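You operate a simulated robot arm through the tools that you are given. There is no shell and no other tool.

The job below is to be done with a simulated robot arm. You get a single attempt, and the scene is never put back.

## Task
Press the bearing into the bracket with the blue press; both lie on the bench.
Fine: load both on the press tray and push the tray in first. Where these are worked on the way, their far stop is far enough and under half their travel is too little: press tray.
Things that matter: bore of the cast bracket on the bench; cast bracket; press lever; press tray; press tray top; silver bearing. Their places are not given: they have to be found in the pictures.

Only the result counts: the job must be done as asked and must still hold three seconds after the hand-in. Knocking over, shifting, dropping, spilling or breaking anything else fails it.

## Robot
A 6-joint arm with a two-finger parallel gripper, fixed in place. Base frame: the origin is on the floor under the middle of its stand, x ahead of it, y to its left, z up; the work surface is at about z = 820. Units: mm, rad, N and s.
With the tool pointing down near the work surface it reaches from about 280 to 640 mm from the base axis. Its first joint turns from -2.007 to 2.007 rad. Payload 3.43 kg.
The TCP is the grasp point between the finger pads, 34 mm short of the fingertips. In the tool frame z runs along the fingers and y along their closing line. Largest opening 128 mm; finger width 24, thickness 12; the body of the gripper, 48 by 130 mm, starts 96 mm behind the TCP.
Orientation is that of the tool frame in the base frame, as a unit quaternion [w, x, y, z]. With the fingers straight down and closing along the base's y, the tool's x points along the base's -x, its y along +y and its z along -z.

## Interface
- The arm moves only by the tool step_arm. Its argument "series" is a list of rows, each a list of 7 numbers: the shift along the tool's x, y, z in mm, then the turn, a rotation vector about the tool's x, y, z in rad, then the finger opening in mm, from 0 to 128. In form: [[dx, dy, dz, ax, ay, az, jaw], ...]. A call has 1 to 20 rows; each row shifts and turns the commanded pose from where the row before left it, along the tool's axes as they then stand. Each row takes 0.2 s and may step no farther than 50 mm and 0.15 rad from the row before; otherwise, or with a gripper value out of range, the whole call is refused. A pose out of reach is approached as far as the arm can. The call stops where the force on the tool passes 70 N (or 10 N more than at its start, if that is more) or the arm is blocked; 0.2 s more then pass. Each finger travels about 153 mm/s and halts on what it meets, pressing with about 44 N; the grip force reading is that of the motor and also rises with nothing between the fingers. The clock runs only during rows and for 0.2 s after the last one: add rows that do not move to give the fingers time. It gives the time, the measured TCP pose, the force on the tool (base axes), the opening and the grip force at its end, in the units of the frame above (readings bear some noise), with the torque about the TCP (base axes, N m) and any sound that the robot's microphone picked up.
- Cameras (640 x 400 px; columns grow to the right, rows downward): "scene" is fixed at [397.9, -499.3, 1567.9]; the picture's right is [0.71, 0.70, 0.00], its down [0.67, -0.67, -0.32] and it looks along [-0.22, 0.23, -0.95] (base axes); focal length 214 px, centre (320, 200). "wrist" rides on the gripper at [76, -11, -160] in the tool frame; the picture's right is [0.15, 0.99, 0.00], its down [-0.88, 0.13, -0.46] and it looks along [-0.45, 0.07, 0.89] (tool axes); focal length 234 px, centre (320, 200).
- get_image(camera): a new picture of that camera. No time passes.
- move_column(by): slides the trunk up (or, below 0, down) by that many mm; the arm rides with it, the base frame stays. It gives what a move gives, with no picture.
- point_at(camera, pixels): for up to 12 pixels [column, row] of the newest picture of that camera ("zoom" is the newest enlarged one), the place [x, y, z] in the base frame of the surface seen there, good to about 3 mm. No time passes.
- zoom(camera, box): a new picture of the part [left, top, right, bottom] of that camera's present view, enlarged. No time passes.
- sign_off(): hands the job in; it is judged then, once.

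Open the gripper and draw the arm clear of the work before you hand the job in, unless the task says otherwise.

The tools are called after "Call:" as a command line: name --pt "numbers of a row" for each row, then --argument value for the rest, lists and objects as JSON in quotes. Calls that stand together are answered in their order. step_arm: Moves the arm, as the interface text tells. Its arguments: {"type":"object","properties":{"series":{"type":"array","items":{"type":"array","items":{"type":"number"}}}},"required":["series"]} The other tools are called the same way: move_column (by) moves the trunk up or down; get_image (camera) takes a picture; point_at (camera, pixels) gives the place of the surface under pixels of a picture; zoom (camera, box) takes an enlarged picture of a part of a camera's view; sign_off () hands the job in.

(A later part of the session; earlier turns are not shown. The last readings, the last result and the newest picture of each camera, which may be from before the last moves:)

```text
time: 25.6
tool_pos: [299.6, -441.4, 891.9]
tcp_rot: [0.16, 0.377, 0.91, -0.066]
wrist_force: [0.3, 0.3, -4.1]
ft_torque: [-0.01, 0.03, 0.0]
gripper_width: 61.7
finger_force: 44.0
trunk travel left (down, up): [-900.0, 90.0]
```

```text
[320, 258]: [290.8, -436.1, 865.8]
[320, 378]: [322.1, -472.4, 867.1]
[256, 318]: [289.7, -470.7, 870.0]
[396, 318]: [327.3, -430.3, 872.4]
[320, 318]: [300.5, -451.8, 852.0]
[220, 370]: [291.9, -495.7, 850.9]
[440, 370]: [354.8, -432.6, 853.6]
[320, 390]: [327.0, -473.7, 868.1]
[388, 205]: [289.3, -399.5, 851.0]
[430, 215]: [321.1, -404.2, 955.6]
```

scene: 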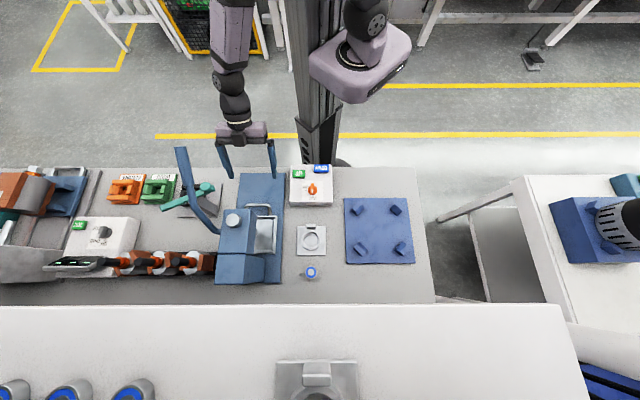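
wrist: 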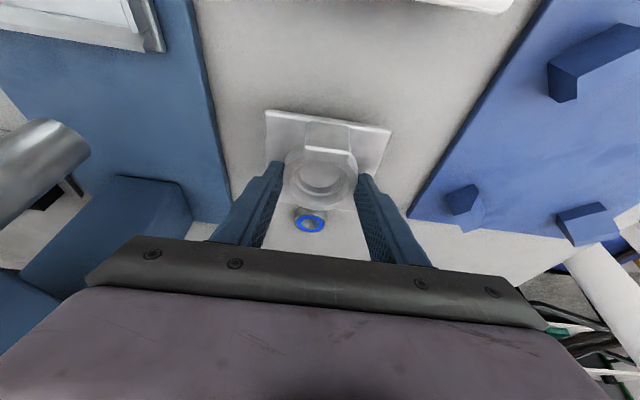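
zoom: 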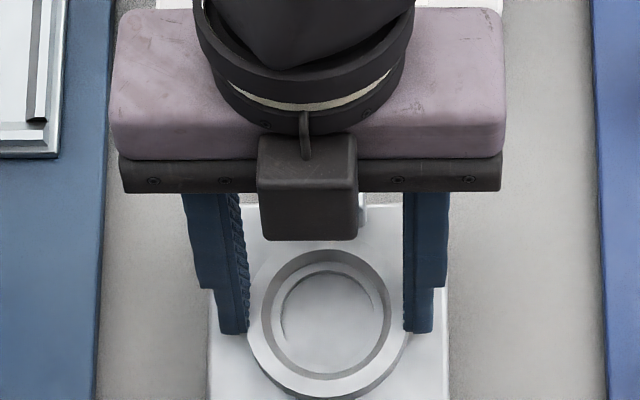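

The bracket is level, its centre 10 mm beyond the TCP toward the press. I raise it to clear the control box, carry it in an arc in front of the head, and stop right of the tray, lower.

Call:
step_arm --pt "-8.4 0 -22.9 0 0 0 50" --pt "-8.4 0 -22.9 0 0 0 50" --pt "-8.4 0 -22.9 0 0 0 50" --pt "26.1 0 -9.53 0 0 0 50" --pt "26.1 0 -9.53 0 0 0 50" --pt "26.1 -31 -9.53 0 0 0 50" --pt "26.1 -31 -9.53 0 0 0 50" --pt "26.1 -31 -9.53 0 0 0 50" --pt "0 -32 0 0 0 0 50" --pt "6.85 0 18.8 0 0 0 50" --pt "6.85 0 18.8 0 0 0 50" --pt "0 0 0 0 0 0 50"

Call:
get_image --camera "wrist"

Call:
get_image --camera "scene"

```text
time: 28.2
tool_pos: [112.4, -432.5, 928.0]
tcp_rot: [0.161, 0.377, 0.91, -0.067]
wrist_force: [0.8, 1.0, -4.3]
ft_torque: [0.01, 0.03, -0.01]
gripper_width: 61.8
finger_force: 44.3
trunk travel left (down, up): [-900.0, 90.0]
```

```text
taken
```

wrist: 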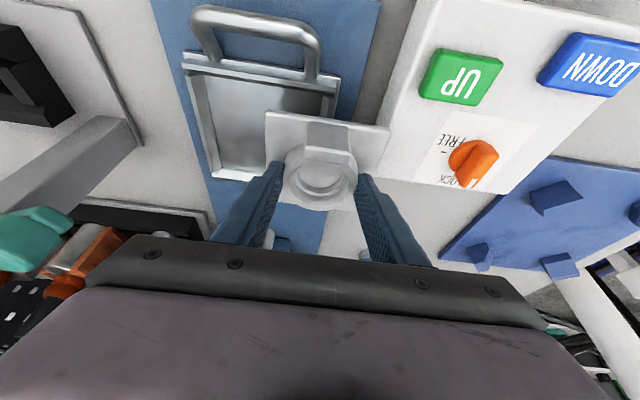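

```text
taken
```

scene: 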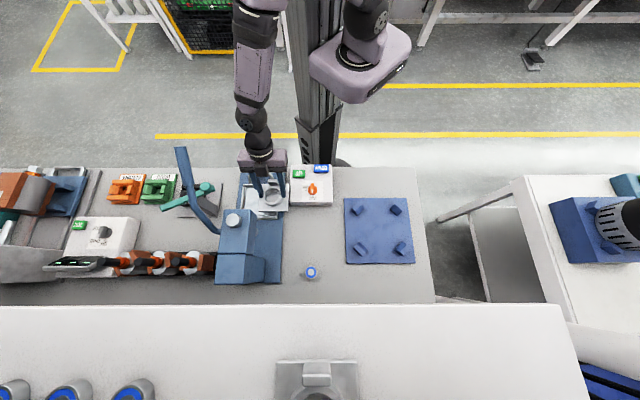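

The bracket is held at (226.5 u) right of the tray. I zoom the wrist view on the tray nest to refine its centre before the final shift.

Call:
zoom --camera "wrist" --box '[170, 20, 362, 200]'

```text
2.22 times, centred on (266, 110) of wrist
```

zoom: 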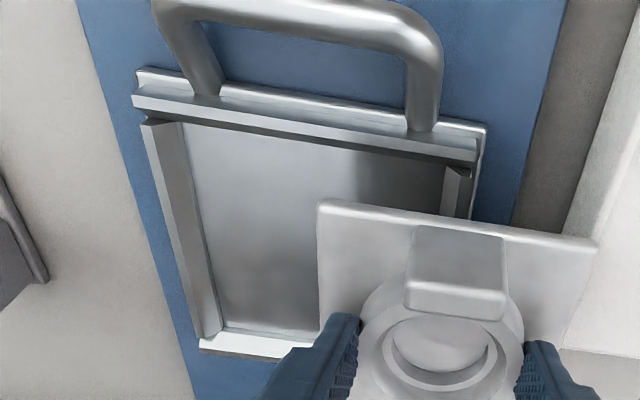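

Call:
point_at --camera "zoom" --pixels '[[188, 135], [205, 230], [222, 315], [200, 200], [230, 322], [280, 325], [300, 150], [250, 142], [420, 168], [135, 98], [474, 145], [325, 206]]'

Call:
point_at --camera "zoom" --pixels '[[145, 125], [183, 125], [200, 340], [215, 335], [280, 345], [455, 170], [470, 172], [590, 242], [200, 345], [290, 352], [445, 175], [320, 300]]'

```text
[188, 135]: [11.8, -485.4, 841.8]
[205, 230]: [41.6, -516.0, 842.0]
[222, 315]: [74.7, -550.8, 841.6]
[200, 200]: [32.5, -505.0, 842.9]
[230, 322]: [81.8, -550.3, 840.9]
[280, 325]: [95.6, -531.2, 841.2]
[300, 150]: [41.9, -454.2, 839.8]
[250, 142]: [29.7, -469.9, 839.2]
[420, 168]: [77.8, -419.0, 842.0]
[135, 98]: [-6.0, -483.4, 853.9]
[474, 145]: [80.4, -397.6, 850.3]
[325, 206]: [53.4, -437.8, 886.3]
```

```text
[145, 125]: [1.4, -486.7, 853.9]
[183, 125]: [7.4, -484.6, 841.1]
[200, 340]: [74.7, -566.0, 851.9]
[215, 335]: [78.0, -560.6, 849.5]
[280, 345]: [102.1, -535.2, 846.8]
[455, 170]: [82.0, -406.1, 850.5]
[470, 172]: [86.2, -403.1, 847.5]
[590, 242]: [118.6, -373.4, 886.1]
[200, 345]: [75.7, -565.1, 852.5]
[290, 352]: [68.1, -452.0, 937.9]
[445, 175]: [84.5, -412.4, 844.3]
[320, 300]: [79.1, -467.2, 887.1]
```

The tray nest centre is at u≈-285, v≈395.5; the bracket now at u≈-226, v≈394.8. I shift 59 mm left and look before lowering.

Call:
step_arm --pt "-0.3 -20 0.1 0 0 0 50" --pt "-0.3 -20 0.1 0 0 0 50" --pt "-0.3 -19 0.1 0 0 0 50" --pt "0 0 0 0 0 0 50"

Call:
zoom --camera "wrist" --box '[230, 20, 422, 200]'

Call:
zoom --camera "scene" --box '[180, 130, 320, 230]'

```text
time: 29.2
tool_pos: [72.5, -472.3, 925.1]
tcp_rot: [0.16, 0.376, 0.91, -0.067]
wrist_force: [0.6, -0.1, -4.2]
ft_torque: [0.04, 0.0, -0.06]
gripper_width: 62.0
finger_force: 43.6
trunk travel left (down, up): [-900.0, 90.0]
```

```text
2.22 times, centred on (326, 110) of wrist
```

zoom: 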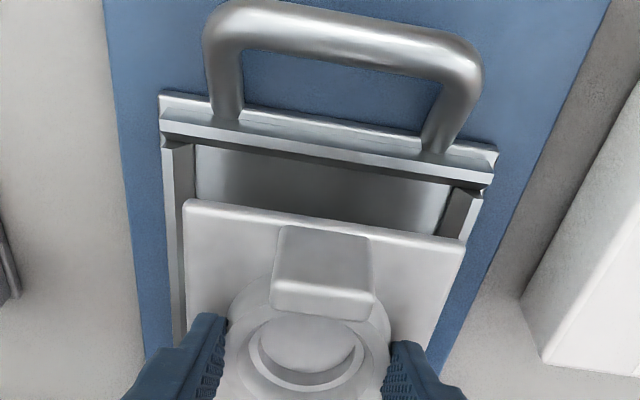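

```text
4.00 times, centred on (250, 180) of scene
```

zoom: 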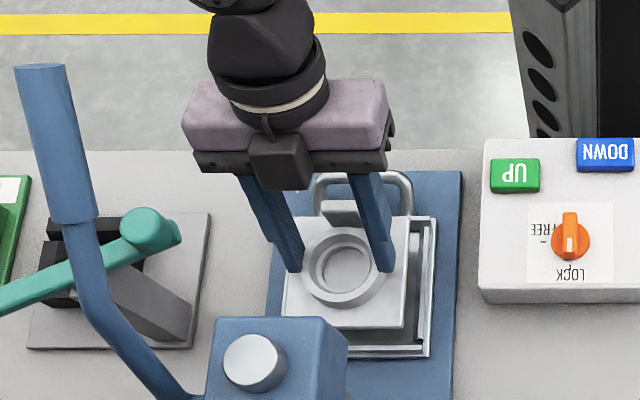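

I check bracket corner positions against the nest with points in the raw wrist view and in the scene zoom.

Call:
get_image --camera "wrist"

Call:
point_at --camera "wrist" --pixels '[[267, 112], [389, 129], [265, 150], [255, 79], [403, 104], [250, 100], [300, 95]]'

Call:
point_at --camera "zoom" --pixels '[[405, 325], [408, 222], [290, 318], [304, 268], [383, 268], [342, 232], [342, 304], [430, 352], [424, 300], [434, 220]]'

```text
taken
```

wrist: 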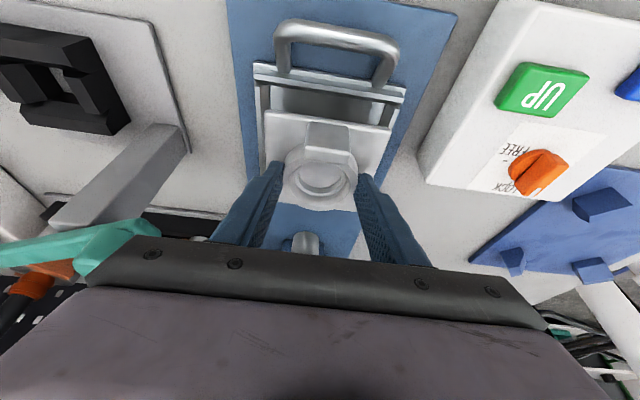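

```text
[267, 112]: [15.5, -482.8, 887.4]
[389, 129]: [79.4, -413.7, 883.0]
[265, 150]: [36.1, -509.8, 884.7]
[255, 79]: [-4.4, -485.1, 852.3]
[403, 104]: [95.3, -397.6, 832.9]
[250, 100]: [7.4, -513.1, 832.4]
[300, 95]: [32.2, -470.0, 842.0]
```

```text
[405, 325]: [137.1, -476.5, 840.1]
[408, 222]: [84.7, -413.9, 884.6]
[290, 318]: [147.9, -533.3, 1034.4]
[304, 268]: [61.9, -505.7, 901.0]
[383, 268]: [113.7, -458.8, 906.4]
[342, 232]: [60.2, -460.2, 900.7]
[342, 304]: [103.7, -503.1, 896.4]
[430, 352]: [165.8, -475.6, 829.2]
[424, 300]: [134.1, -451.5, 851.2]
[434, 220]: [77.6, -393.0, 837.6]
```

The bracket sits about 2 mm too far right of the nest centre; I shift that and lower most of the way, to about 2 mm above the floor.

Call:
step_arm --pt "0 -2 0 0 0 0 50" --pt "4.1 0 11.3 0 0 0 50" --pt "3.4 0 9.4 0 0 0 50" --pt "2.7 0 7.5 0 0 0 50" --pt "2.05 0 5.6 0 0 0 50" --pt "0 0 0 0 0 0 50"

Call:
zoom --camera "wrist" --box '[230, 20, 422, 200]'

Call:
zoom --camera "scene" --box '[220, 165, 300, 225]'

```text
time: 30.6
tool_pos: [73.0, -475.2, 889.1]
tcp_rot: [0.161, 0.377, 0.91, -0.067]
wrist_force: [-0.5, 0.2, -4.2]
ft_torque: [0.01, 0.0, -0.01]
gripper_width: 61.9
finger_force: 43.9
trunk travel left (down, up): [-900.0, 90.0]
```

```text
2.22 times, centred on (326, 110) of wrist
```

zoom: 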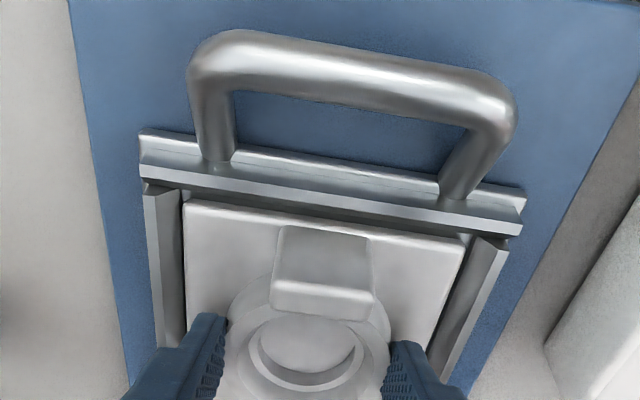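

```text
6.67 times, centred on (260, 195) of scene
```

zoom: 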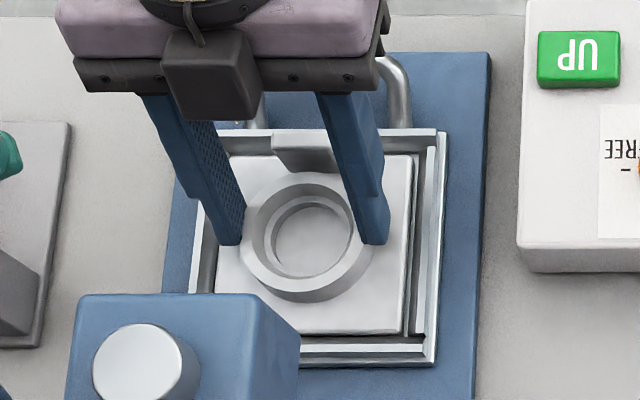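

The bracket is within the walls with gaps all round, no contact yet. I lower in 1 mm steps until it touches.

Call:
step_arm --pt "0.34 0 0.94 0 0 0 50" --pt "0.34 0 0.94 0 0 0 50" --pt "0.34 0 0.94 0 0 0 50" --pt "0 0 0 0 0 0 50"

```text
time: 31.6
tool_pos: [71.9, -476.7, 887.5]
tcp_rot: [0.162, 0.377, 0.909, -0.068]
wrist_force: [-0.4, 0.3, 8.3]
ft_torque: [0.85, -0.1, 0.05]
gripper_width: 61.9
finger_force: 44.2
trunk travel left (down, up): [-900.0, 90.0]
```

Contact at z 887.5 with 8 N, matching the floor height. I open only to 72 mm (to stay inside the nest walls), then lift away.

Call:
step_arm --pt "0 0 0 0 0 0 66" --pt "0 0 0 0 0 0 72" --pt "0 0 0 0 0 0 72" --pt "-3.4 0 -9.4 0 0 0 72" --pt "-6.9 0 -18.8 0 0 0 72" --pt "-10.3 0 -28.2 0 0 0 72" --pt "0 0 0 0 0 0 72"

Call:
zoom --camera "wrist" --box '[230, 50, 422, 230]'

Call:
zoom --camera "scene" --box '[220, 165, 300, 225]'

```text
time: 33.2
tool_pos: [68.9, -475.3, 945.5]
tcp_rot: [0.16, 0.377, 0.91, -0.066]
wrist_force: [0.3, 0.4, 0.0]
ft_torque: [0.0, 0.01, -0.03]
gripper_width: 71.7
finger_force: 0.0
trunk travel left (down, up): [-900.0, 90.0]
```

```text
2.22 times, centred on (326, 140) of wrist
```

zoom: 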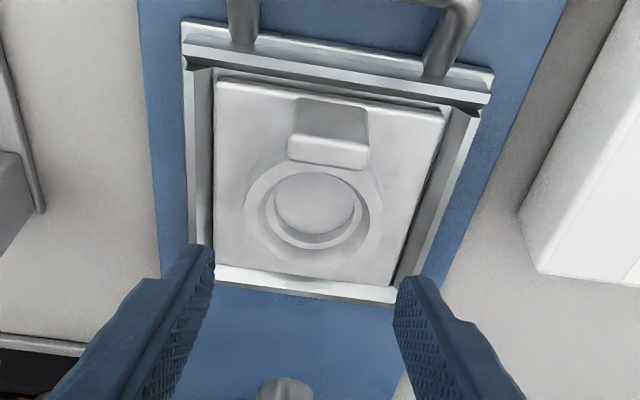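

```text
6.67 times, centred on (260, 195) of scene
```

zoom: 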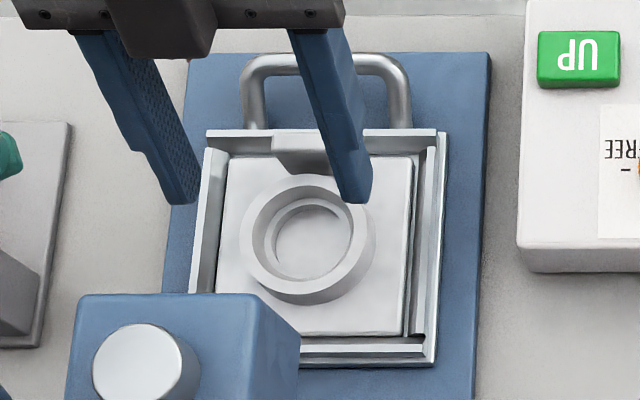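

The bracket sits in the nest. I raise the hand, reduce the tilt to 0.2 rad, move right past the head, then toward the bearing, staying high.

Call:
step_arm --pt "-6.9 0 -18.8 0 0 0 72" --pt "0 0 0 0 0.15 0 72" --pt "0 37.5 0 0 0 0 72" --pt "0 37.5 0 0 0 0 72" --pt "0 37.5 0 0 0 0 72" --pt "0 37.5 0 0 0 0 72" --pt "0 37.5 0 0 0 0 72" --pt "-40 0 8.1 0 0 0 72" --pt "-40 0 8.1 0 0 0 72" --pt "-40 0 8.1 0 0 0 72" --pt "-40 0 8.1 0 0 0 72" --pt "-40 0 8.1 0 0 0 72" --pt "0 0 0 0 0 0 72"

Call:
get_image --camera "wrist"

Call:
zoom --camera "scene" --box '[220, 165, 380, 290]'

```text
time: 36.0
tool_pos: [344.3, -486.5, 969.6]
tcp_rot: [0.092, 0.381, 0.919, -0.038]
wrist_force: [0.3, -0.3, 0.7]
ft_torque: [0.0, -0.01, 0.0]
gripper_width: 71.9
finger_force: 0.1
trunk travel left (down, up): [-900.0, 90.0]
```

```text
taken
```

wrist: 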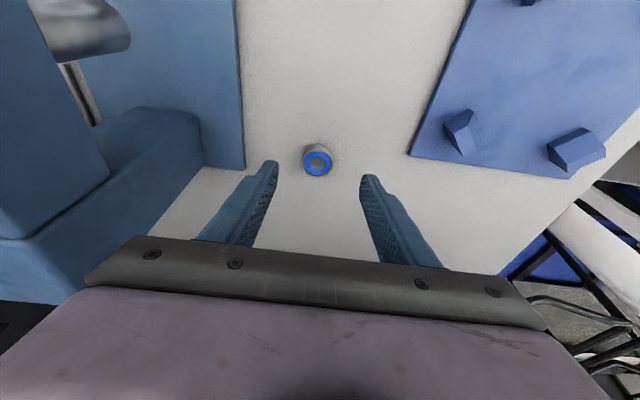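

```text
3.20 times, centred on (300, 228) of scene
```

zoom: 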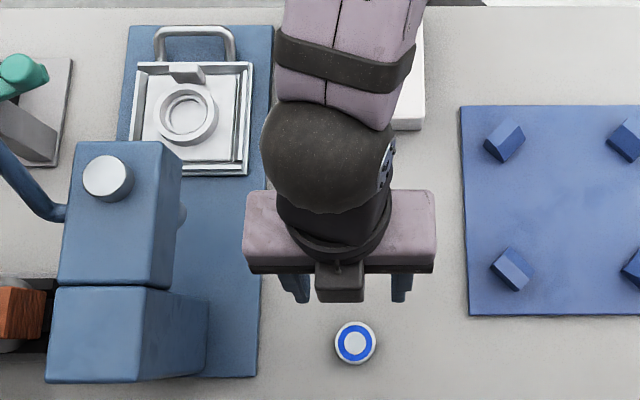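

The tool is at (344,-486,970). I zoom on the bearing in the wrist view to refine its centre and height.

Call:
zoom --camera "wrist" --box '[286, 130, 350, 190]'

Call:
point_at --camera "wrist" --pixels '[[317, 163], [304, 163], [331, 161], [317, 150], [317, 175], [308, 153], [327, 172], [310, 148], [317, 190]]'

```text
6.67 times, centred on (318, 160) of wrist
```

zoom: 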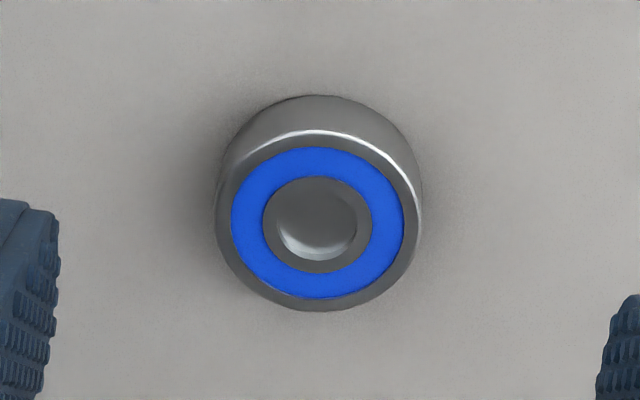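

```text
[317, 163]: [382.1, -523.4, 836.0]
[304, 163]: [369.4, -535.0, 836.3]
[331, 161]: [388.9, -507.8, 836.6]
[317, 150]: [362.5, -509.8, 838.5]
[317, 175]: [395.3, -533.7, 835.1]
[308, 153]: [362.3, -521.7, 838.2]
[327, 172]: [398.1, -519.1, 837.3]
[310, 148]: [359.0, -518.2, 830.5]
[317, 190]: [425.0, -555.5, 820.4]
```

Bearing centre is near (379.5,-521.4), top at z≈836. I move over it and descend to TCP z≈860, so the pads take its upper 9 mm.

Call:
step_arm --pt "-20.9 0.1 4.2 0 0 0 72" --pt "-20.9 0.1 4.3 0 0 0 72" --pt "6 0 30 0 0 0 72" --pt "6 0 30 0 0 0 72" --pt "5 0 25 0 0 0 72" --pt "3 0 15 0 0 0 72" --pt "0 0 0 0 0 0 72"

Call:
get_image --camera "wrist"

Call:
zoom --camera "scene" --box '[270, 240, 350, 290]'

```text
time: 37.6
tool_pos: [377.4, -517.6, 863.9]
tcp_rot: [0.093, 0.38, 0.919, -0.037]
wrist_force: [0.2, -0.1, -1.7]
ft_torque: [0.02, -0.01, 0.02]
gripper_width: 71.6
finger_force: 0.0
trunk travel left (down, up): [-900.0, 90.0]
```

```text
taken
```

wrist: 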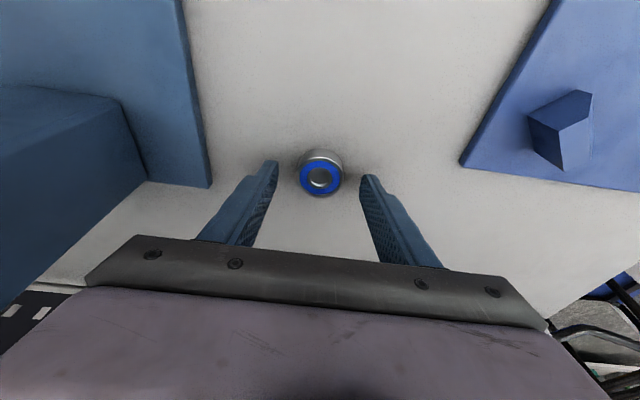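

```text
8.00 times, centred on (310, 265) of scene
```

zoom: 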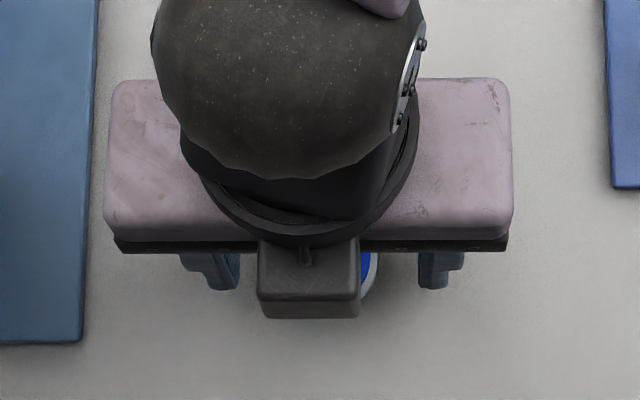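

Now just above the bearing (320,178 in the wrist view). I re-measure the bearing at this short range before closing.

Call:
point_at --camera "wrist" --pixels '[[320, 179], [299, 181], [342, 177], [320, 160], [320, 195], [320, 154], [302, 170], [320, 215], [276, 165], [366, 180]]'

```text
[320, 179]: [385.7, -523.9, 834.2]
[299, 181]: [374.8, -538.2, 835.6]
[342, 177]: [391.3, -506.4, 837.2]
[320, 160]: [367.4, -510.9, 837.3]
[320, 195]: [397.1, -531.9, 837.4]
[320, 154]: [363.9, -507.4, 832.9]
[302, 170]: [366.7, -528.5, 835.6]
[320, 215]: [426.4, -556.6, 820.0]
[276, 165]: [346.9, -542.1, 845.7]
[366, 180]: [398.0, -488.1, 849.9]
```

The bearing centre reads about 1–2 mm from the pads' mid-line, good. I lower the last 4 mm and close on it.

Call:
step_arm --pt "1.8 0 3.7 0 0 0 72" --pt "0 0 0 0 0 0 60" --pt "0 0 0 0 0 0 45" --pt "0 0 0 0 0 0 35" --pt "0 0 0 0 0 0 33" --pt "0 0 0 0 0 0 33"

Call:
get_image --camera "wrist"

```text
time: 39.0
tool_pos: [376.2, -516.0, 859.6]
tcp_rot: [0.094, 0.381, 0.919, -0.039]
wrist_force: [0.5, 0.8, -0.5]
ft_torque: [-0.08, 0.02, 0.0]
gripper_width: 40.3
finger_force: 44.0
trunk travel left (down, up): [-900.0, 90.0]
```

```text
taken
```

wrist: 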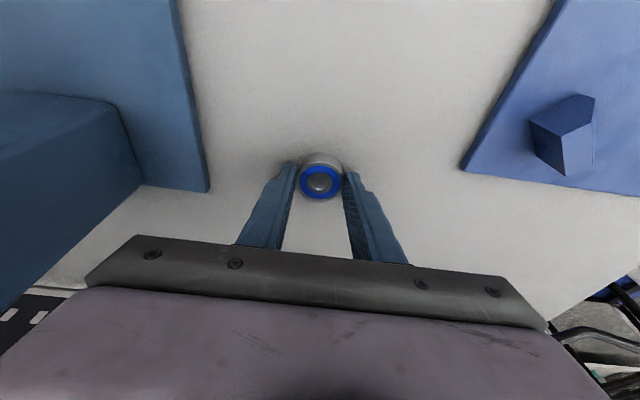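

The bearing is held at 40.3 mm. I lift 30 mm and check that it stays in the grip and level.

Call:
step_arm --pt "-1 0 -4.9 0 0 0 33" --pt "-2 0 -9.8 0 0 0 33" --pt "-3 0 -14.7 0 0 0 33" --pt "0 0 0 0 0 0 33"

Call:
zoom --camera "wrist" --box '[270, 130, 370, 220]'

Call:
point_at --camera "wrist" --pixels '[[320, 182], [302, 178], [338, 186], [320, 165], [320, 197], [320, 158]]'

```text
time: 40.0
tool_pos: [378.7, -516.0, 888.9]
tcp_rot: [0.091, 0.381, 0.919, -0.038]
wrist_force: [-0.2, 0.1, -0.6]
ft_torque: [0.03, 0.02, -0.03]
gripper_width: 40.7
finger_force: 43.8
trunk travel left (down, up): [-900.0, 90.0]
```

```text
4.44 times, centred on (320, 175) of wrist
```

zoom: 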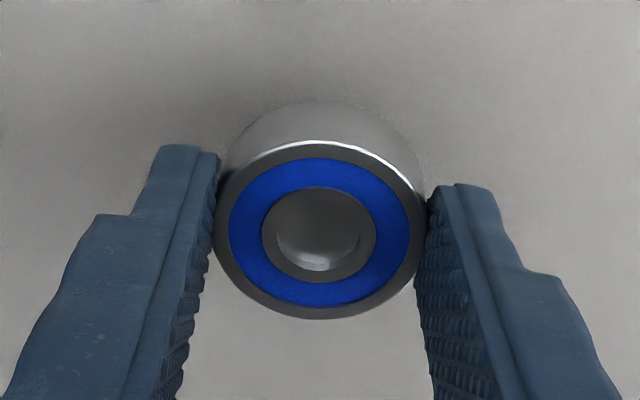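

```text
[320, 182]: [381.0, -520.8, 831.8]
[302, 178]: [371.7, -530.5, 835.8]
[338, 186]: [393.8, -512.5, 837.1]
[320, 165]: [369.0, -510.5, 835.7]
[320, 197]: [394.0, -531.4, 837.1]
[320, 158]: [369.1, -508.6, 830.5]
```

The bearing is lifted with the hand. I sample it in this zoom to get its height and offset from the TCP.

Call:
point_at --camera "zoom" --pixels '[[320, 150], [320, 312], [228, 235], [415, 240], [240, 190], [400, 290], [250, 285], [395, 190], [320, 170], [320, 298], [243, 235], [400, 240]]'

```text
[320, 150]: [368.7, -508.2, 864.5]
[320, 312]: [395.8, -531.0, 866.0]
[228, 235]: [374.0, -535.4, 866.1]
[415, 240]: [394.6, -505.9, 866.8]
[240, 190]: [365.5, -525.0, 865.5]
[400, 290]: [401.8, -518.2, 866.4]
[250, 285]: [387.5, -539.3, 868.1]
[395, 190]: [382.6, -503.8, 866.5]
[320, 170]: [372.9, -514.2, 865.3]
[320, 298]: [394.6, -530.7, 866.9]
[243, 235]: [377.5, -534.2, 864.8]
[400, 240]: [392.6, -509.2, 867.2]
```

The bearing is level, centre 7 mm beyond the TCP, bottom 39.5 mm below it. Now I measure the bore in the tray with the scene camera.

Call:
zoom --camera "scene" --box '[228, 172, 292, 222]'

```text
8.00 times, centred on (260, 197) of scene
```

zoom: 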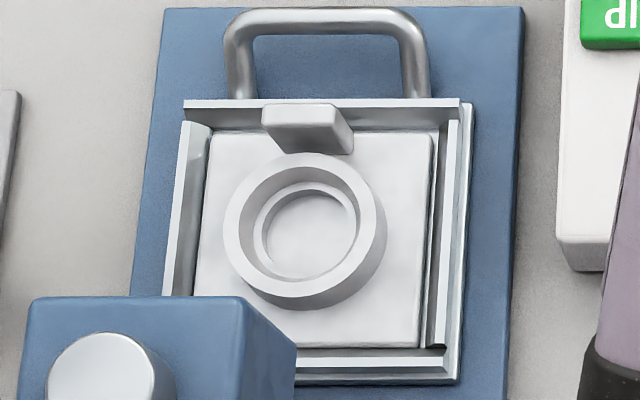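

Call:
point_at --camera "zoom" --pixels '[[231, 225], [371, 222], [302, 158], [298, 288], [250, 178], [350, 272], [252, 272], [350, 176], [310, 235], [425, 140], [212, 140], [415, 340]]'

Call:
point_at --camera "zoom" --pixels '[[246, 225], [255, 228], [265, 230], [275, 235], [362, 222], [356, 224], [350, 228], [302, 172], [302, 180], [302, 192], [300, 276], [300, 268]]'

```text
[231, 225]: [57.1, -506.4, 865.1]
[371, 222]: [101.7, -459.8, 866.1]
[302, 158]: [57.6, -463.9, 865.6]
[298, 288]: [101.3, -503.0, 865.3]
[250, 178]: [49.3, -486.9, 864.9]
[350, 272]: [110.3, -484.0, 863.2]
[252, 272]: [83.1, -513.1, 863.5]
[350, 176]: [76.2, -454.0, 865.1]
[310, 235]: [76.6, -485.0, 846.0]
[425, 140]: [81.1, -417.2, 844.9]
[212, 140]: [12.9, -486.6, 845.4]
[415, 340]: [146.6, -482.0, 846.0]
```

```text
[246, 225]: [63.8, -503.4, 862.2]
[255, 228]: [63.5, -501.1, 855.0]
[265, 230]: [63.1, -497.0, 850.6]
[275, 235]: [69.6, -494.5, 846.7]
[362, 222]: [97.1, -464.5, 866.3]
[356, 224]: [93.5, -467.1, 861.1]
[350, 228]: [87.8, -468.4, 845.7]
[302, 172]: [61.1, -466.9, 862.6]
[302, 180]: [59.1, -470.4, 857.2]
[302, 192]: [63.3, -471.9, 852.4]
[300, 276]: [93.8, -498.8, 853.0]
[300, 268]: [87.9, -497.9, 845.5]
```

The bore centre is at about (79.6,-483.9), boss top z 865, inside floor 846. To let the bearing be released deeper in the bore I set it down again where it stood and regrip 3.5 mm higher.

Call:
step_arm --pt "3 0 14.7 0 0 0 33" --pt "2 0 9.8 0 0 0 33" --pt "0.9 0 4.5 0 0 0 33" --pt "0 0 0 0 0 0 33" --pt "0 0 0 0 0 0 46" --pt "0 0 0 0 0 0 60" --pt "0 0 0 0 0 0 60"

Call:
get_image --camera "wrist"

```text
time: 41.6
tool_pos: [376.1, -516.3, 861.0]
tcp_rot: [0.093, 0.381, 0.919, -0.038]
wrist_force: [-0.1, -1.4, -0.1]
ft_torque: [-0.02, 0.0, 0.01]
gripper_width: 60.0
finger_force: 0.0
trunk travel left (down, up): [-900.0, 90.0]
```

```text
taken
```

wrist: 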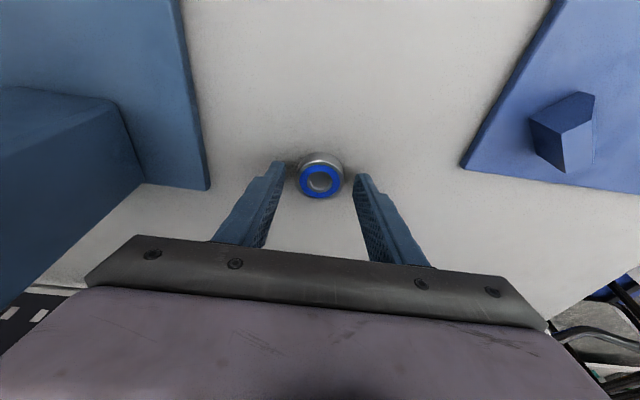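

The bearing stands on the bench again between open fingers. I raise 3 mm and close.

Call:
step_arm --pt "-0.6 0 -2.9 0 0 0 60" --pt "0 0 0 0 0 0 50" --pt "0 0 0 0 0 0 38" --pt "0 0 0 0 0 0 33" --pt "0 0 0 0 0 0 33" --pt "0 0 0 0 0 0 33"

```text
time: 43.0
tool_pos: [378.1, -516.7, 862.8]
tcp_rot: [0.092, 0.381, 0.919, -0.038]
wrist_force: [0.8, 0.1, 0.7]
ft_torque: [0.05, -0.01, 0.01]
gripper_width: 40.2
finger_force: 43.7
trunk travel left (down, up): [-900.0, 90.0]
```

Gripped at 40.2 mm with TCP z 862.8. I lift 30 mm and check the bearing.

Call:
step_arm --pt "-1 0 -4.9 0 0 0 33" --pt "-2 0 -9.8 0 0 0 33" --pt "-3 0 -14.7 0 0 0 33" --pt "0 0 0 0 0 0 33"

Call:
zoom --camera "wrist" --box '[270, 130, 370, 220]'

Call:
point_at --camera "zoom" --pixels '[[320, 155], [320, 320], [228, 240], [415, 245], [245, 195], [398, 295], [255, 290], [390, 195], [320, 115]]'

```text
time: 44.0
tool_pos: [376.9, -519.1, 893.1]
tcp_rot: [0.092, 0.381, 0.919, -0.038]
wrist_force: [-1.1, -0.3, -0.8]
ft_torque: [0.02, 0.02, -0.01]
gripper_width: 40.3
finger_force: 43.9
trunk travel left (down, up): [-900.0, 90.0]
```

```text
4.44 times, centred on (320, 175) of wrist
```

zoom: 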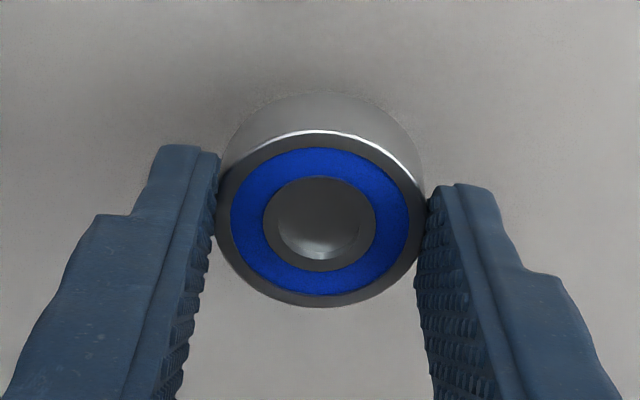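

```text
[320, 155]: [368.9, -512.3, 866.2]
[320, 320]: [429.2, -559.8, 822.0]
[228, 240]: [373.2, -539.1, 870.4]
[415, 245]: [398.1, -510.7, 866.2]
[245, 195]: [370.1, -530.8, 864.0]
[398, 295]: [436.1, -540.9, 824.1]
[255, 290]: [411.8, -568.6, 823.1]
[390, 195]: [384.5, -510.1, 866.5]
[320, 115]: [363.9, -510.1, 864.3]
```

The bearing is held with its bottom 43 mm below the TCP. I carry it up and around in front of the head to just right of the tray.

Call:
step_arm --pt "-7.2 0 -35.3 0 0 0 33" --pt "-7.2 0 -35.3 0 0 0 33" --pt "32.7 0 -6.6 0 0 0 33" --pt "32.7 0 -6.6 0 0 0 33" --pt "32.7 0 -6.6 0 0 0 33" --pt "34.8 -32.5 -7.05 0 0 0 33" --pt "34.8 -32.5 -7.05 0 0 0 33" --pt "34.8 -32.5 -7.05 0 0 0 33" --pt "34.8 -32.5 -7.05 0 0 0 33" --pt "0 0 0 0 0 0 33"

Call:
get_image --camera "wrist"

```text
time: 46.2
tool_pos: [115.8, -437.1, 966.6]
tcp_rot: [0.093, 0.381, 0.919, -0.039]
wrist_force: [0.9, 0.3, -0.7]
ft_torque: [0.0, -0.02, 0.01]
gripper_width: 40.5
finger_force: 43.8
trunk travel left (down, up): [-900.0, 90.0]
```

```text
taken
```

wrist: 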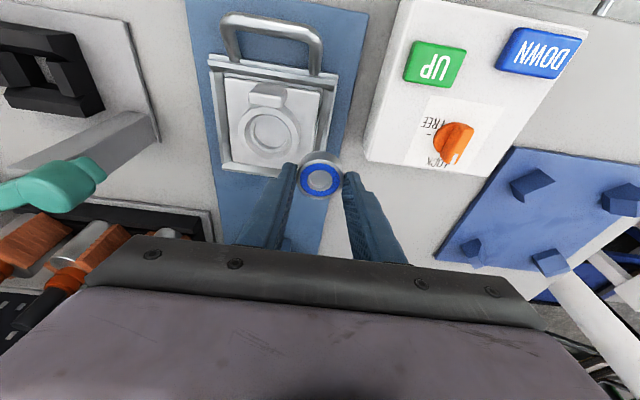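

I zoom on the bracket in the nest from here to confirm the bore centre, and on the held bearing.

Call:
zoom --camera "wrist" --box '[210, 60, 360, 210]'

```text
2.67 times, centred on (285, 135) of wrist
```

zoom: 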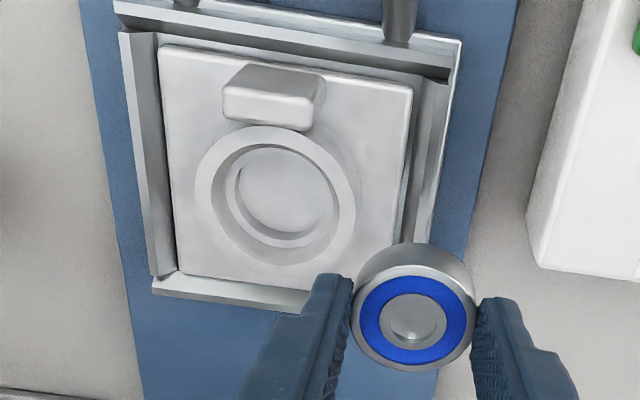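

Call:
point_at --camera "zoom" --pixels '[[204, 192], [347, 196], [275, 133], [270, 257], [225, 150], [325, 245], [222, 240], [328, 150], [358, 318], [466, 318], [412, 272], [412, 362]]'

Call:
point_at --camera "zoom" --pixels '[[285, 190], [225, 190], [240, 195], [232, 195], [332, 200], [280, 160], [280, 235], [275, 245], [375, 285], [450, 350], [375, 352], [450, 285]]'

```text
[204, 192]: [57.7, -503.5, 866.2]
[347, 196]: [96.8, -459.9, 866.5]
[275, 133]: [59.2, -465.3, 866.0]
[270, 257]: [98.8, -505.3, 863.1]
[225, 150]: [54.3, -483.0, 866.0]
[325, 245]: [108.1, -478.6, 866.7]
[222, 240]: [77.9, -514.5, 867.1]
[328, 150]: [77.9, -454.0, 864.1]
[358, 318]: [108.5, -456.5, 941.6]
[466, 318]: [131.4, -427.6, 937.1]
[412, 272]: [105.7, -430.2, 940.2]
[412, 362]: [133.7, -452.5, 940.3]
```

```text
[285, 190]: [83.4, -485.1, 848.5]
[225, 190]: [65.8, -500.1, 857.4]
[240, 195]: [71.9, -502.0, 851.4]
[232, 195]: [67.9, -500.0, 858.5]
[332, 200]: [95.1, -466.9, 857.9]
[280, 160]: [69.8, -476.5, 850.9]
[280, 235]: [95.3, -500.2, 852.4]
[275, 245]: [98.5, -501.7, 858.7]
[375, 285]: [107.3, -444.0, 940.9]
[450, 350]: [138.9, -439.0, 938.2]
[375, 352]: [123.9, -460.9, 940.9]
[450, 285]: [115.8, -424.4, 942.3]
```

The held bearing's centre is (120.7,-441.9), the bore's (79.2,-483.5): a pure 58.8 mm shift to the left. I make it and lower to about 7 mm above the boss.

Call:
step_arm --pt "0 -29.4 0 0 0 0 33" --pt "0 -29.4 0 0 0 0 33" --pt "4 0 19.6 0 0 0 33" --pt "4 0 19.6 0 0 0 33" --pt "2.1 0 10.3 0 0 0 33" --pt "0 0 0 0 0 0 33"

Call:
zoom --camera "scene" --box '[220, 165, 300, 225]'

Call:
zoom --camera "wrist" --box '[250, 90, 390, 230]'

```text
time: 47.6
tool_pos: [71.4, -479.7, 916.0]
tcp_rot: [0.093, 0.381, 0.919, -0.038]
wrist_force: [-0.2, -0.6, -0.7]
ft_torque: [0.01, -0.02, -0.02]
gripper_width: 40.5
finger_force: 43.9
trunk travel left (down, up): [-900.0, 90.0]
```

```text
6.67 times, centred on (260, 195) of scene
```

zoom: 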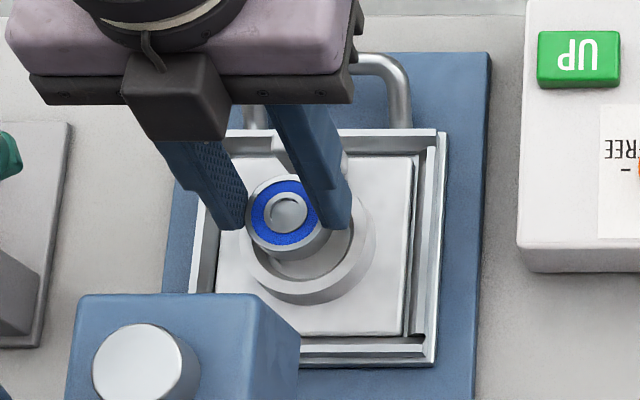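

```text
2.86 times, centred on (320, 160) of wrist
```

zoom: 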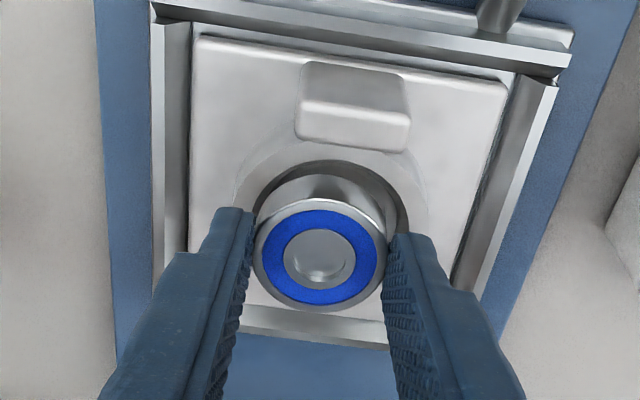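

I measure bearing and boss once more at this height in the zoomed wrist picture.

Call:
point_at --camera "zoom" --pixels '[[258, 252], [382, 258], [325, 204], [318, 305], [275, 215], [368, 292], [270, 290], [372, 218], [243, 175], [420, 195], [245, 205], [418, 225]]'

Call:
step_arm --pt "0 0 0 0 0 0 33"

```text
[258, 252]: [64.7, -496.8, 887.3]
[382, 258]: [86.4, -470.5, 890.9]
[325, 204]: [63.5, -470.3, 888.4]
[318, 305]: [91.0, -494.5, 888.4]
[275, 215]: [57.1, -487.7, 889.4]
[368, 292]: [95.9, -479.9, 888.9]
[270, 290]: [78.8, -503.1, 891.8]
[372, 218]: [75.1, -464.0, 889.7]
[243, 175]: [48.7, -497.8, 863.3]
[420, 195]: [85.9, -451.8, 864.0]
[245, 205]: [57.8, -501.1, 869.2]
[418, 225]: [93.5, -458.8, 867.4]
```

```text
time: 48.0
tool_pos: [72.3, -479.0, 914.9]
tcp_rot: [0.092, 0.381, 0.919, -0.038]
wrist_force: [0.4, 0.0, -0.6]
ft_torque: [0.03, 0.0, 0.02]
gripper_width: 40.6
finger_force: 43.6
trunk travel left (down, up): [-900.0, 90.0]
```

The bearing is about 1.7 mm short in both directions of the bore centre. I correct and lower 12 mm into the bore mouth in small steps.

Call:
step_arm --pt "-1.67 1.7 0.34 0 0 0 33" --pt "0 0 0 0 0 0 33" --pt "1 0 4.9 0 0 0 33" --pt "0.8 0 3.9 0 0 0 33" --pt "0.6 0 2.9 0 0 0 33" --pt "0 0 0 0 0 0 33"

Call:
zoom --camera "wrist" --box '[250, 90, 390, 230]'

Call:
zoom --camera "scene" --box '[235, 175, 285, 215]'

```text
time: 49.4
tool_pos: [75.3, -480.0, 903.6]
tcp_rot: [0.093, 0.38, 0.92, -0.038]
wrist_force: [-0.2, 0.1, -0.7]
ft_torque: [-0.01, 0.03, 0.01]
gripper_width: 40.1
finger_force: 43.9
trunk travel left (down, up): [-900.0, 90.0]
```

```text
2.86 times, centred on (320, 160) of wrist
```

zoom: 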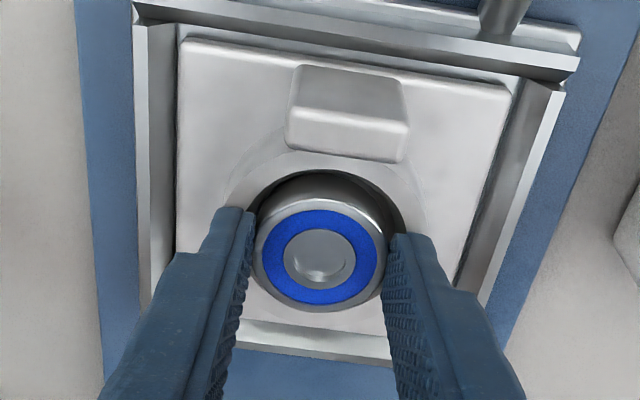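

```text
10.00 times, centred on (260, 195) of scene
```

zoom: 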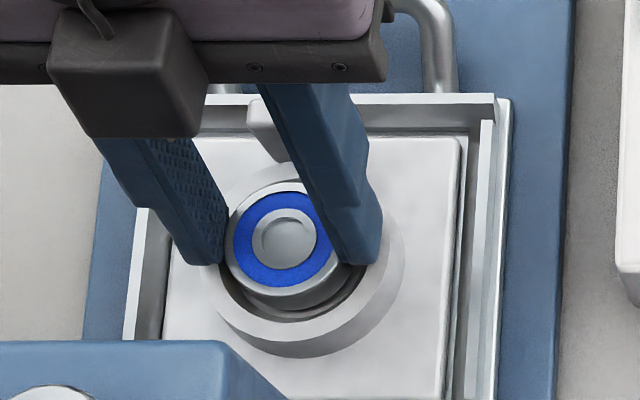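

No contact yet; I re-measure bearing and boss in a fresh wrist zoom.

Call:
zoom --camera "wrist" --box '[250, 90, 390, 230]'

Call:
point_at --camera "zoom" --pixels '[[258, 252], [382, 258], [325, 202], [318, 306], [275, 215], [368, 292], [270, 290], [372, 218], [240, 185], [412, 200], [330, 160], [290, 165]]'

```text
2.86 times, centred on (320, 160) of wrist
```

zoom: 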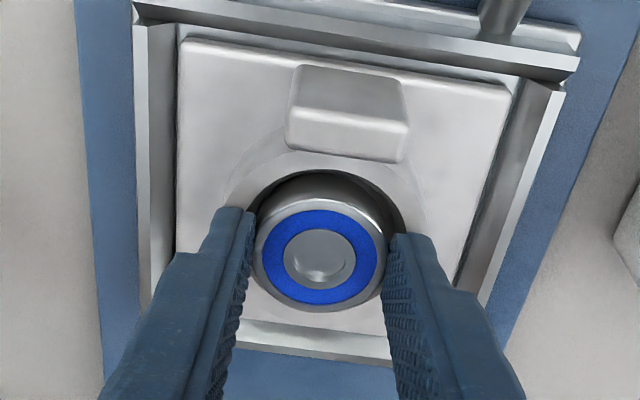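

```text
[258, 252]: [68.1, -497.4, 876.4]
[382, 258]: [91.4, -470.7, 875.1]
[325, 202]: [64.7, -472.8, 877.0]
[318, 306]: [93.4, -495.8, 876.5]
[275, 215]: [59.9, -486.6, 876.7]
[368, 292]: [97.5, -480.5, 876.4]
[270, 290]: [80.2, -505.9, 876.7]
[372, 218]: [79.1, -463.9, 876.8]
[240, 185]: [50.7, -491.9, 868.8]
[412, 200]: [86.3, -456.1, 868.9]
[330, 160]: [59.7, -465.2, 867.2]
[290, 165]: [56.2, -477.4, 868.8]
```

Bearing (79.3,-484.2) and bore (79.2,-483.5) now coincide within a millimetre, and its bottom is already inside the mouth. I lower 2 mm more and watch the force.

Call:
step_arm --pt "0.2 0 0.98 0 0 0 33" --pt "0.2 0 0.98 0 0 0 33" --pt "0 0 0 0 0 0 33"

```text
time: 50.2
tool_pos: [74.4, -480.7, 901.5]
tcp_rot: [0.093, 0.38, 0.919, -0.039]
wrist_force: [0.3, 0.7, 1.4]
ft_torque: [0.06, -0.05, 0.02]
gripper_width: 40.5
finger_force: 44.5
trunk travel left (down, up): [-900.0, 90.0]
```

A light contact of about 2 N shows. I open the fingers gradually to release the bearing, then lift straight up.

Call:
step_arm --pt "-0.1 0 -0.5 0 0 0 42" --pt "0 0 0 0 0 0 46" --pt "0 0 0 0 0 0 54" --pt "0 0 0 0 0 0 60" --pt "0 0 0 0 0 0 60" --pt "-2 0 -9.8 0 0 0 60" --pt "-4 0 -19.6 0 0 0 60" --pt "-6 0 -29.4 0 0 0 60" --pt "0 0 0 0 0 0 60"

Call:
zoom --camera "wrist" --box '[240, 70, 400, 220]'

Call:
zoom --camera "scene" --box '[235, 175, 285, 215]'

```text
time: 52.2
tool_pos: [75.5, -479.7, 961.4]
tcp_rot: [0.092, 0.38, 0.92, -0.038]
wrist_force: [-0.2, 0.0, -0.3]
ft_torque: [0.01, -0.01, 0.04]
gripper_width: 60.2
finger_force: 0.0
trunk travel left (down, up): [-900.0, 90.0]
```

```text
2.67 times, centred on (320, 145) of wrist
```

zoom: 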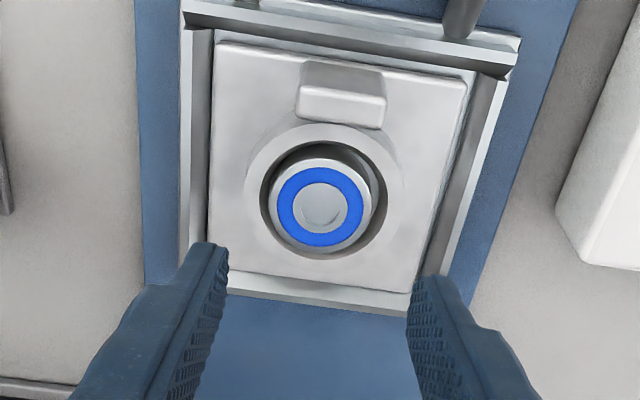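

```text
10.00 times, centred on (260, 195) of scene
```

zoom: 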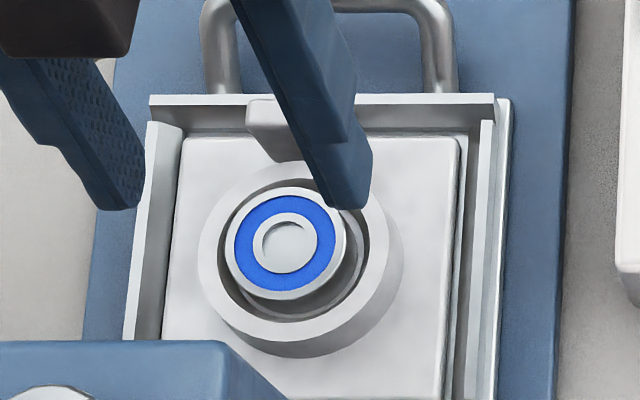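

The bearing stands in the bore mouth. I check its height, level and centring.

Call:
point_at --camera "zoom" --pixels '[[232, 245], [340, 245], [287, 190], [287, 294], [250, 245], [325, 245], [287, 205], [287, 282], [285, 240], [205, 245], [385, 245], [285, 345]]'

Call:
zoom --camera "wrist" --box '[290, 110, 350, 170]'

Call:
point_at --camera "zoom" --pixels '[[320, 100], [320, 300], [220, 200], [420, 200], [250, 130], [400, 270], [320, 50], [320, 200], [180, 200], [460, 200]]'

```text
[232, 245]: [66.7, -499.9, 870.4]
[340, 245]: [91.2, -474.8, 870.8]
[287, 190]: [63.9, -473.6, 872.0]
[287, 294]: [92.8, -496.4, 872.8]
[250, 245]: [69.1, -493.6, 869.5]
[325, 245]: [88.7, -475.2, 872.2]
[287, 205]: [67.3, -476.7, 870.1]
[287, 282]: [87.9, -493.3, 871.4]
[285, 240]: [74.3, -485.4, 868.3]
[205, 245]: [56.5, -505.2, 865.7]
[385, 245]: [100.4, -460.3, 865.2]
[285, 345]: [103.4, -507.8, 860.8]
```

```text
6.67 times, centred on (320, 140) of wrist
```

zoom: 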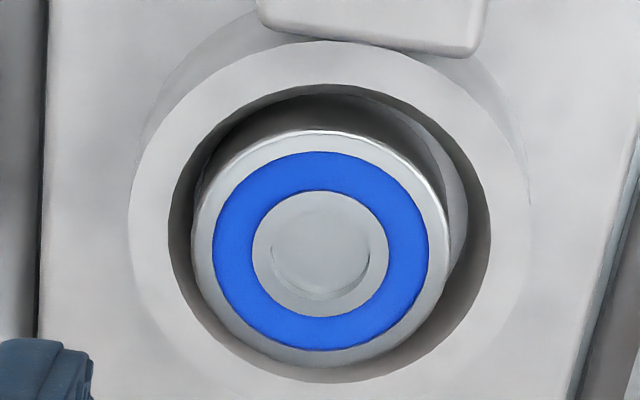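

```text
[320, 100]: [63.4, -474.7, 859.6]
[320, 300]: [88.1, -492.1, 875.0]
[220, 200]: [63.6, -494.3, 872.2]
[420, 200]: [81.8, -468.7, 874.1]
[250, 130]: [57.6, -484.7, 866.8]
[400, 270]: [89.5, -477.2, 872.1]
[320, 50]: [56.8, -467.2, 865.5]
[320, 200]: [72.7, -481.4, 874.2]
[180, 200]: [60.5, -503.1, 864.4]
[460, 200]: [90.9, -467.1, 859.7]
```

The bearing rests level in the mouth (top z≈871.5, below the ram's 885). Next I tilt the hand back to 0.35 rad, open wide and move above the handle for pushing the tray in.

Call:
step_arm --pt "0 0 0 0 -0.15 0 80" --pt "28 0 -10.2 0 0 0 110" --pt "28 0 -10.2 0 0 0 128" --pt "28 0 -10.2 0 0 0 128" --pt "0 0 0 0 0 0 128"

Call:
get_image --camera "wrist"

Call:
zoom --camera "scene" --box '[200, 130, 320, 230]'

```text
time: 53.4
tool_pos: [12.4, -415.2, 961.6]
tcp_rot: [0.161, 0.377, 0.91, -0.066]
wrist_force: [-0.1, 0.5, -0.6]
ft_torque: [-0.02, -0.01, -0.03]
gripper_width: 127.9
finger_force: 0.0
trunk travel left (down, up): [-900.0, 90.0]
```

```text
taken
```

wrist: 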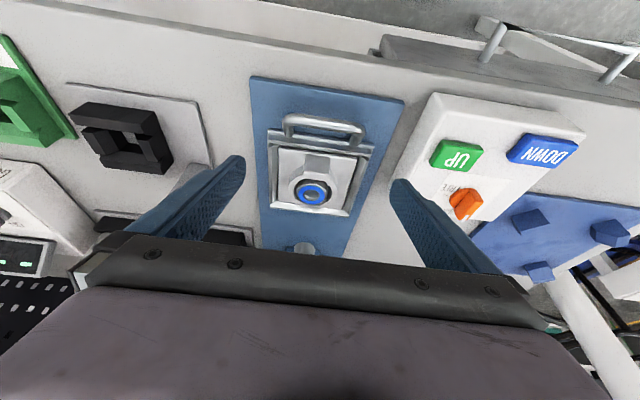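

```text
4.00 times, centred on (260, 180) of scene
```

zoom: 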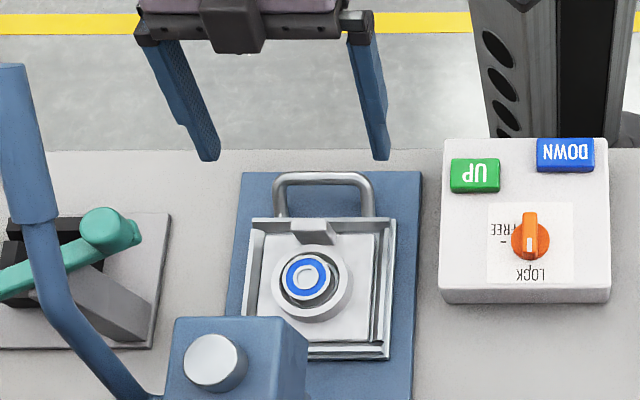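

The hand is above the handle (324,130 in the wrist view). I descend so the pads stand beside the handle legs.

Call:
step_arm --pt "10 0 27.4 0 0 0 128" --pt "10 0 27.4 0 0 0 128" --pt "6.2 0 17 0 0 0 128" --pt "3.5 0 9.6 0 0 0 128" --pt "0 0 0 0 0 0 128"

Call:
get_image --camera "wrist"

Call:
zoom --camera "scene" --box '[200, 130, 320, 230]'

```text
time: 54.6
tool_pos: [11.1, -414.3, 876.8]
tcp_rot: [0.161, 0.377, 0.91, -0.067]
wrist_force: [0.2, 0.6, -0.4]
ft_torque: [0.0, -0.03, 0.02]
gripper_width: 127.9
finger_force: 0.0
trunk travel left (down, up): [-900.0, 90.0]
```

```text
taken
```

wrist: 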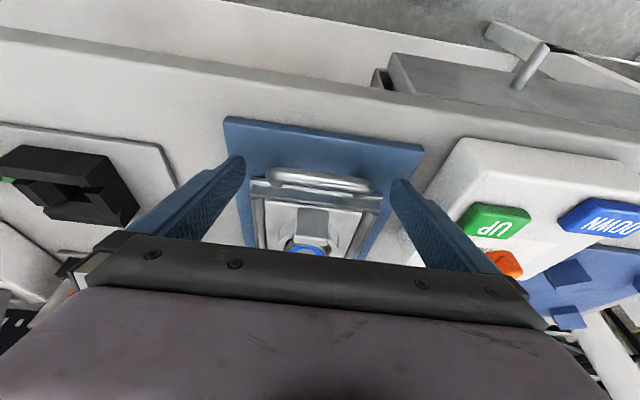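

```text
4.00 times, centred on (260, 180) of scene
```

zoom: 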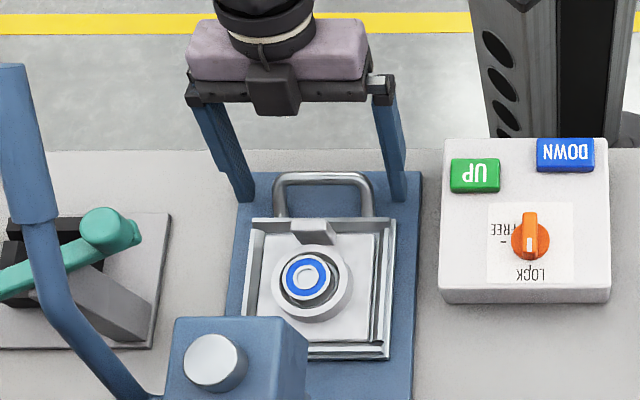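

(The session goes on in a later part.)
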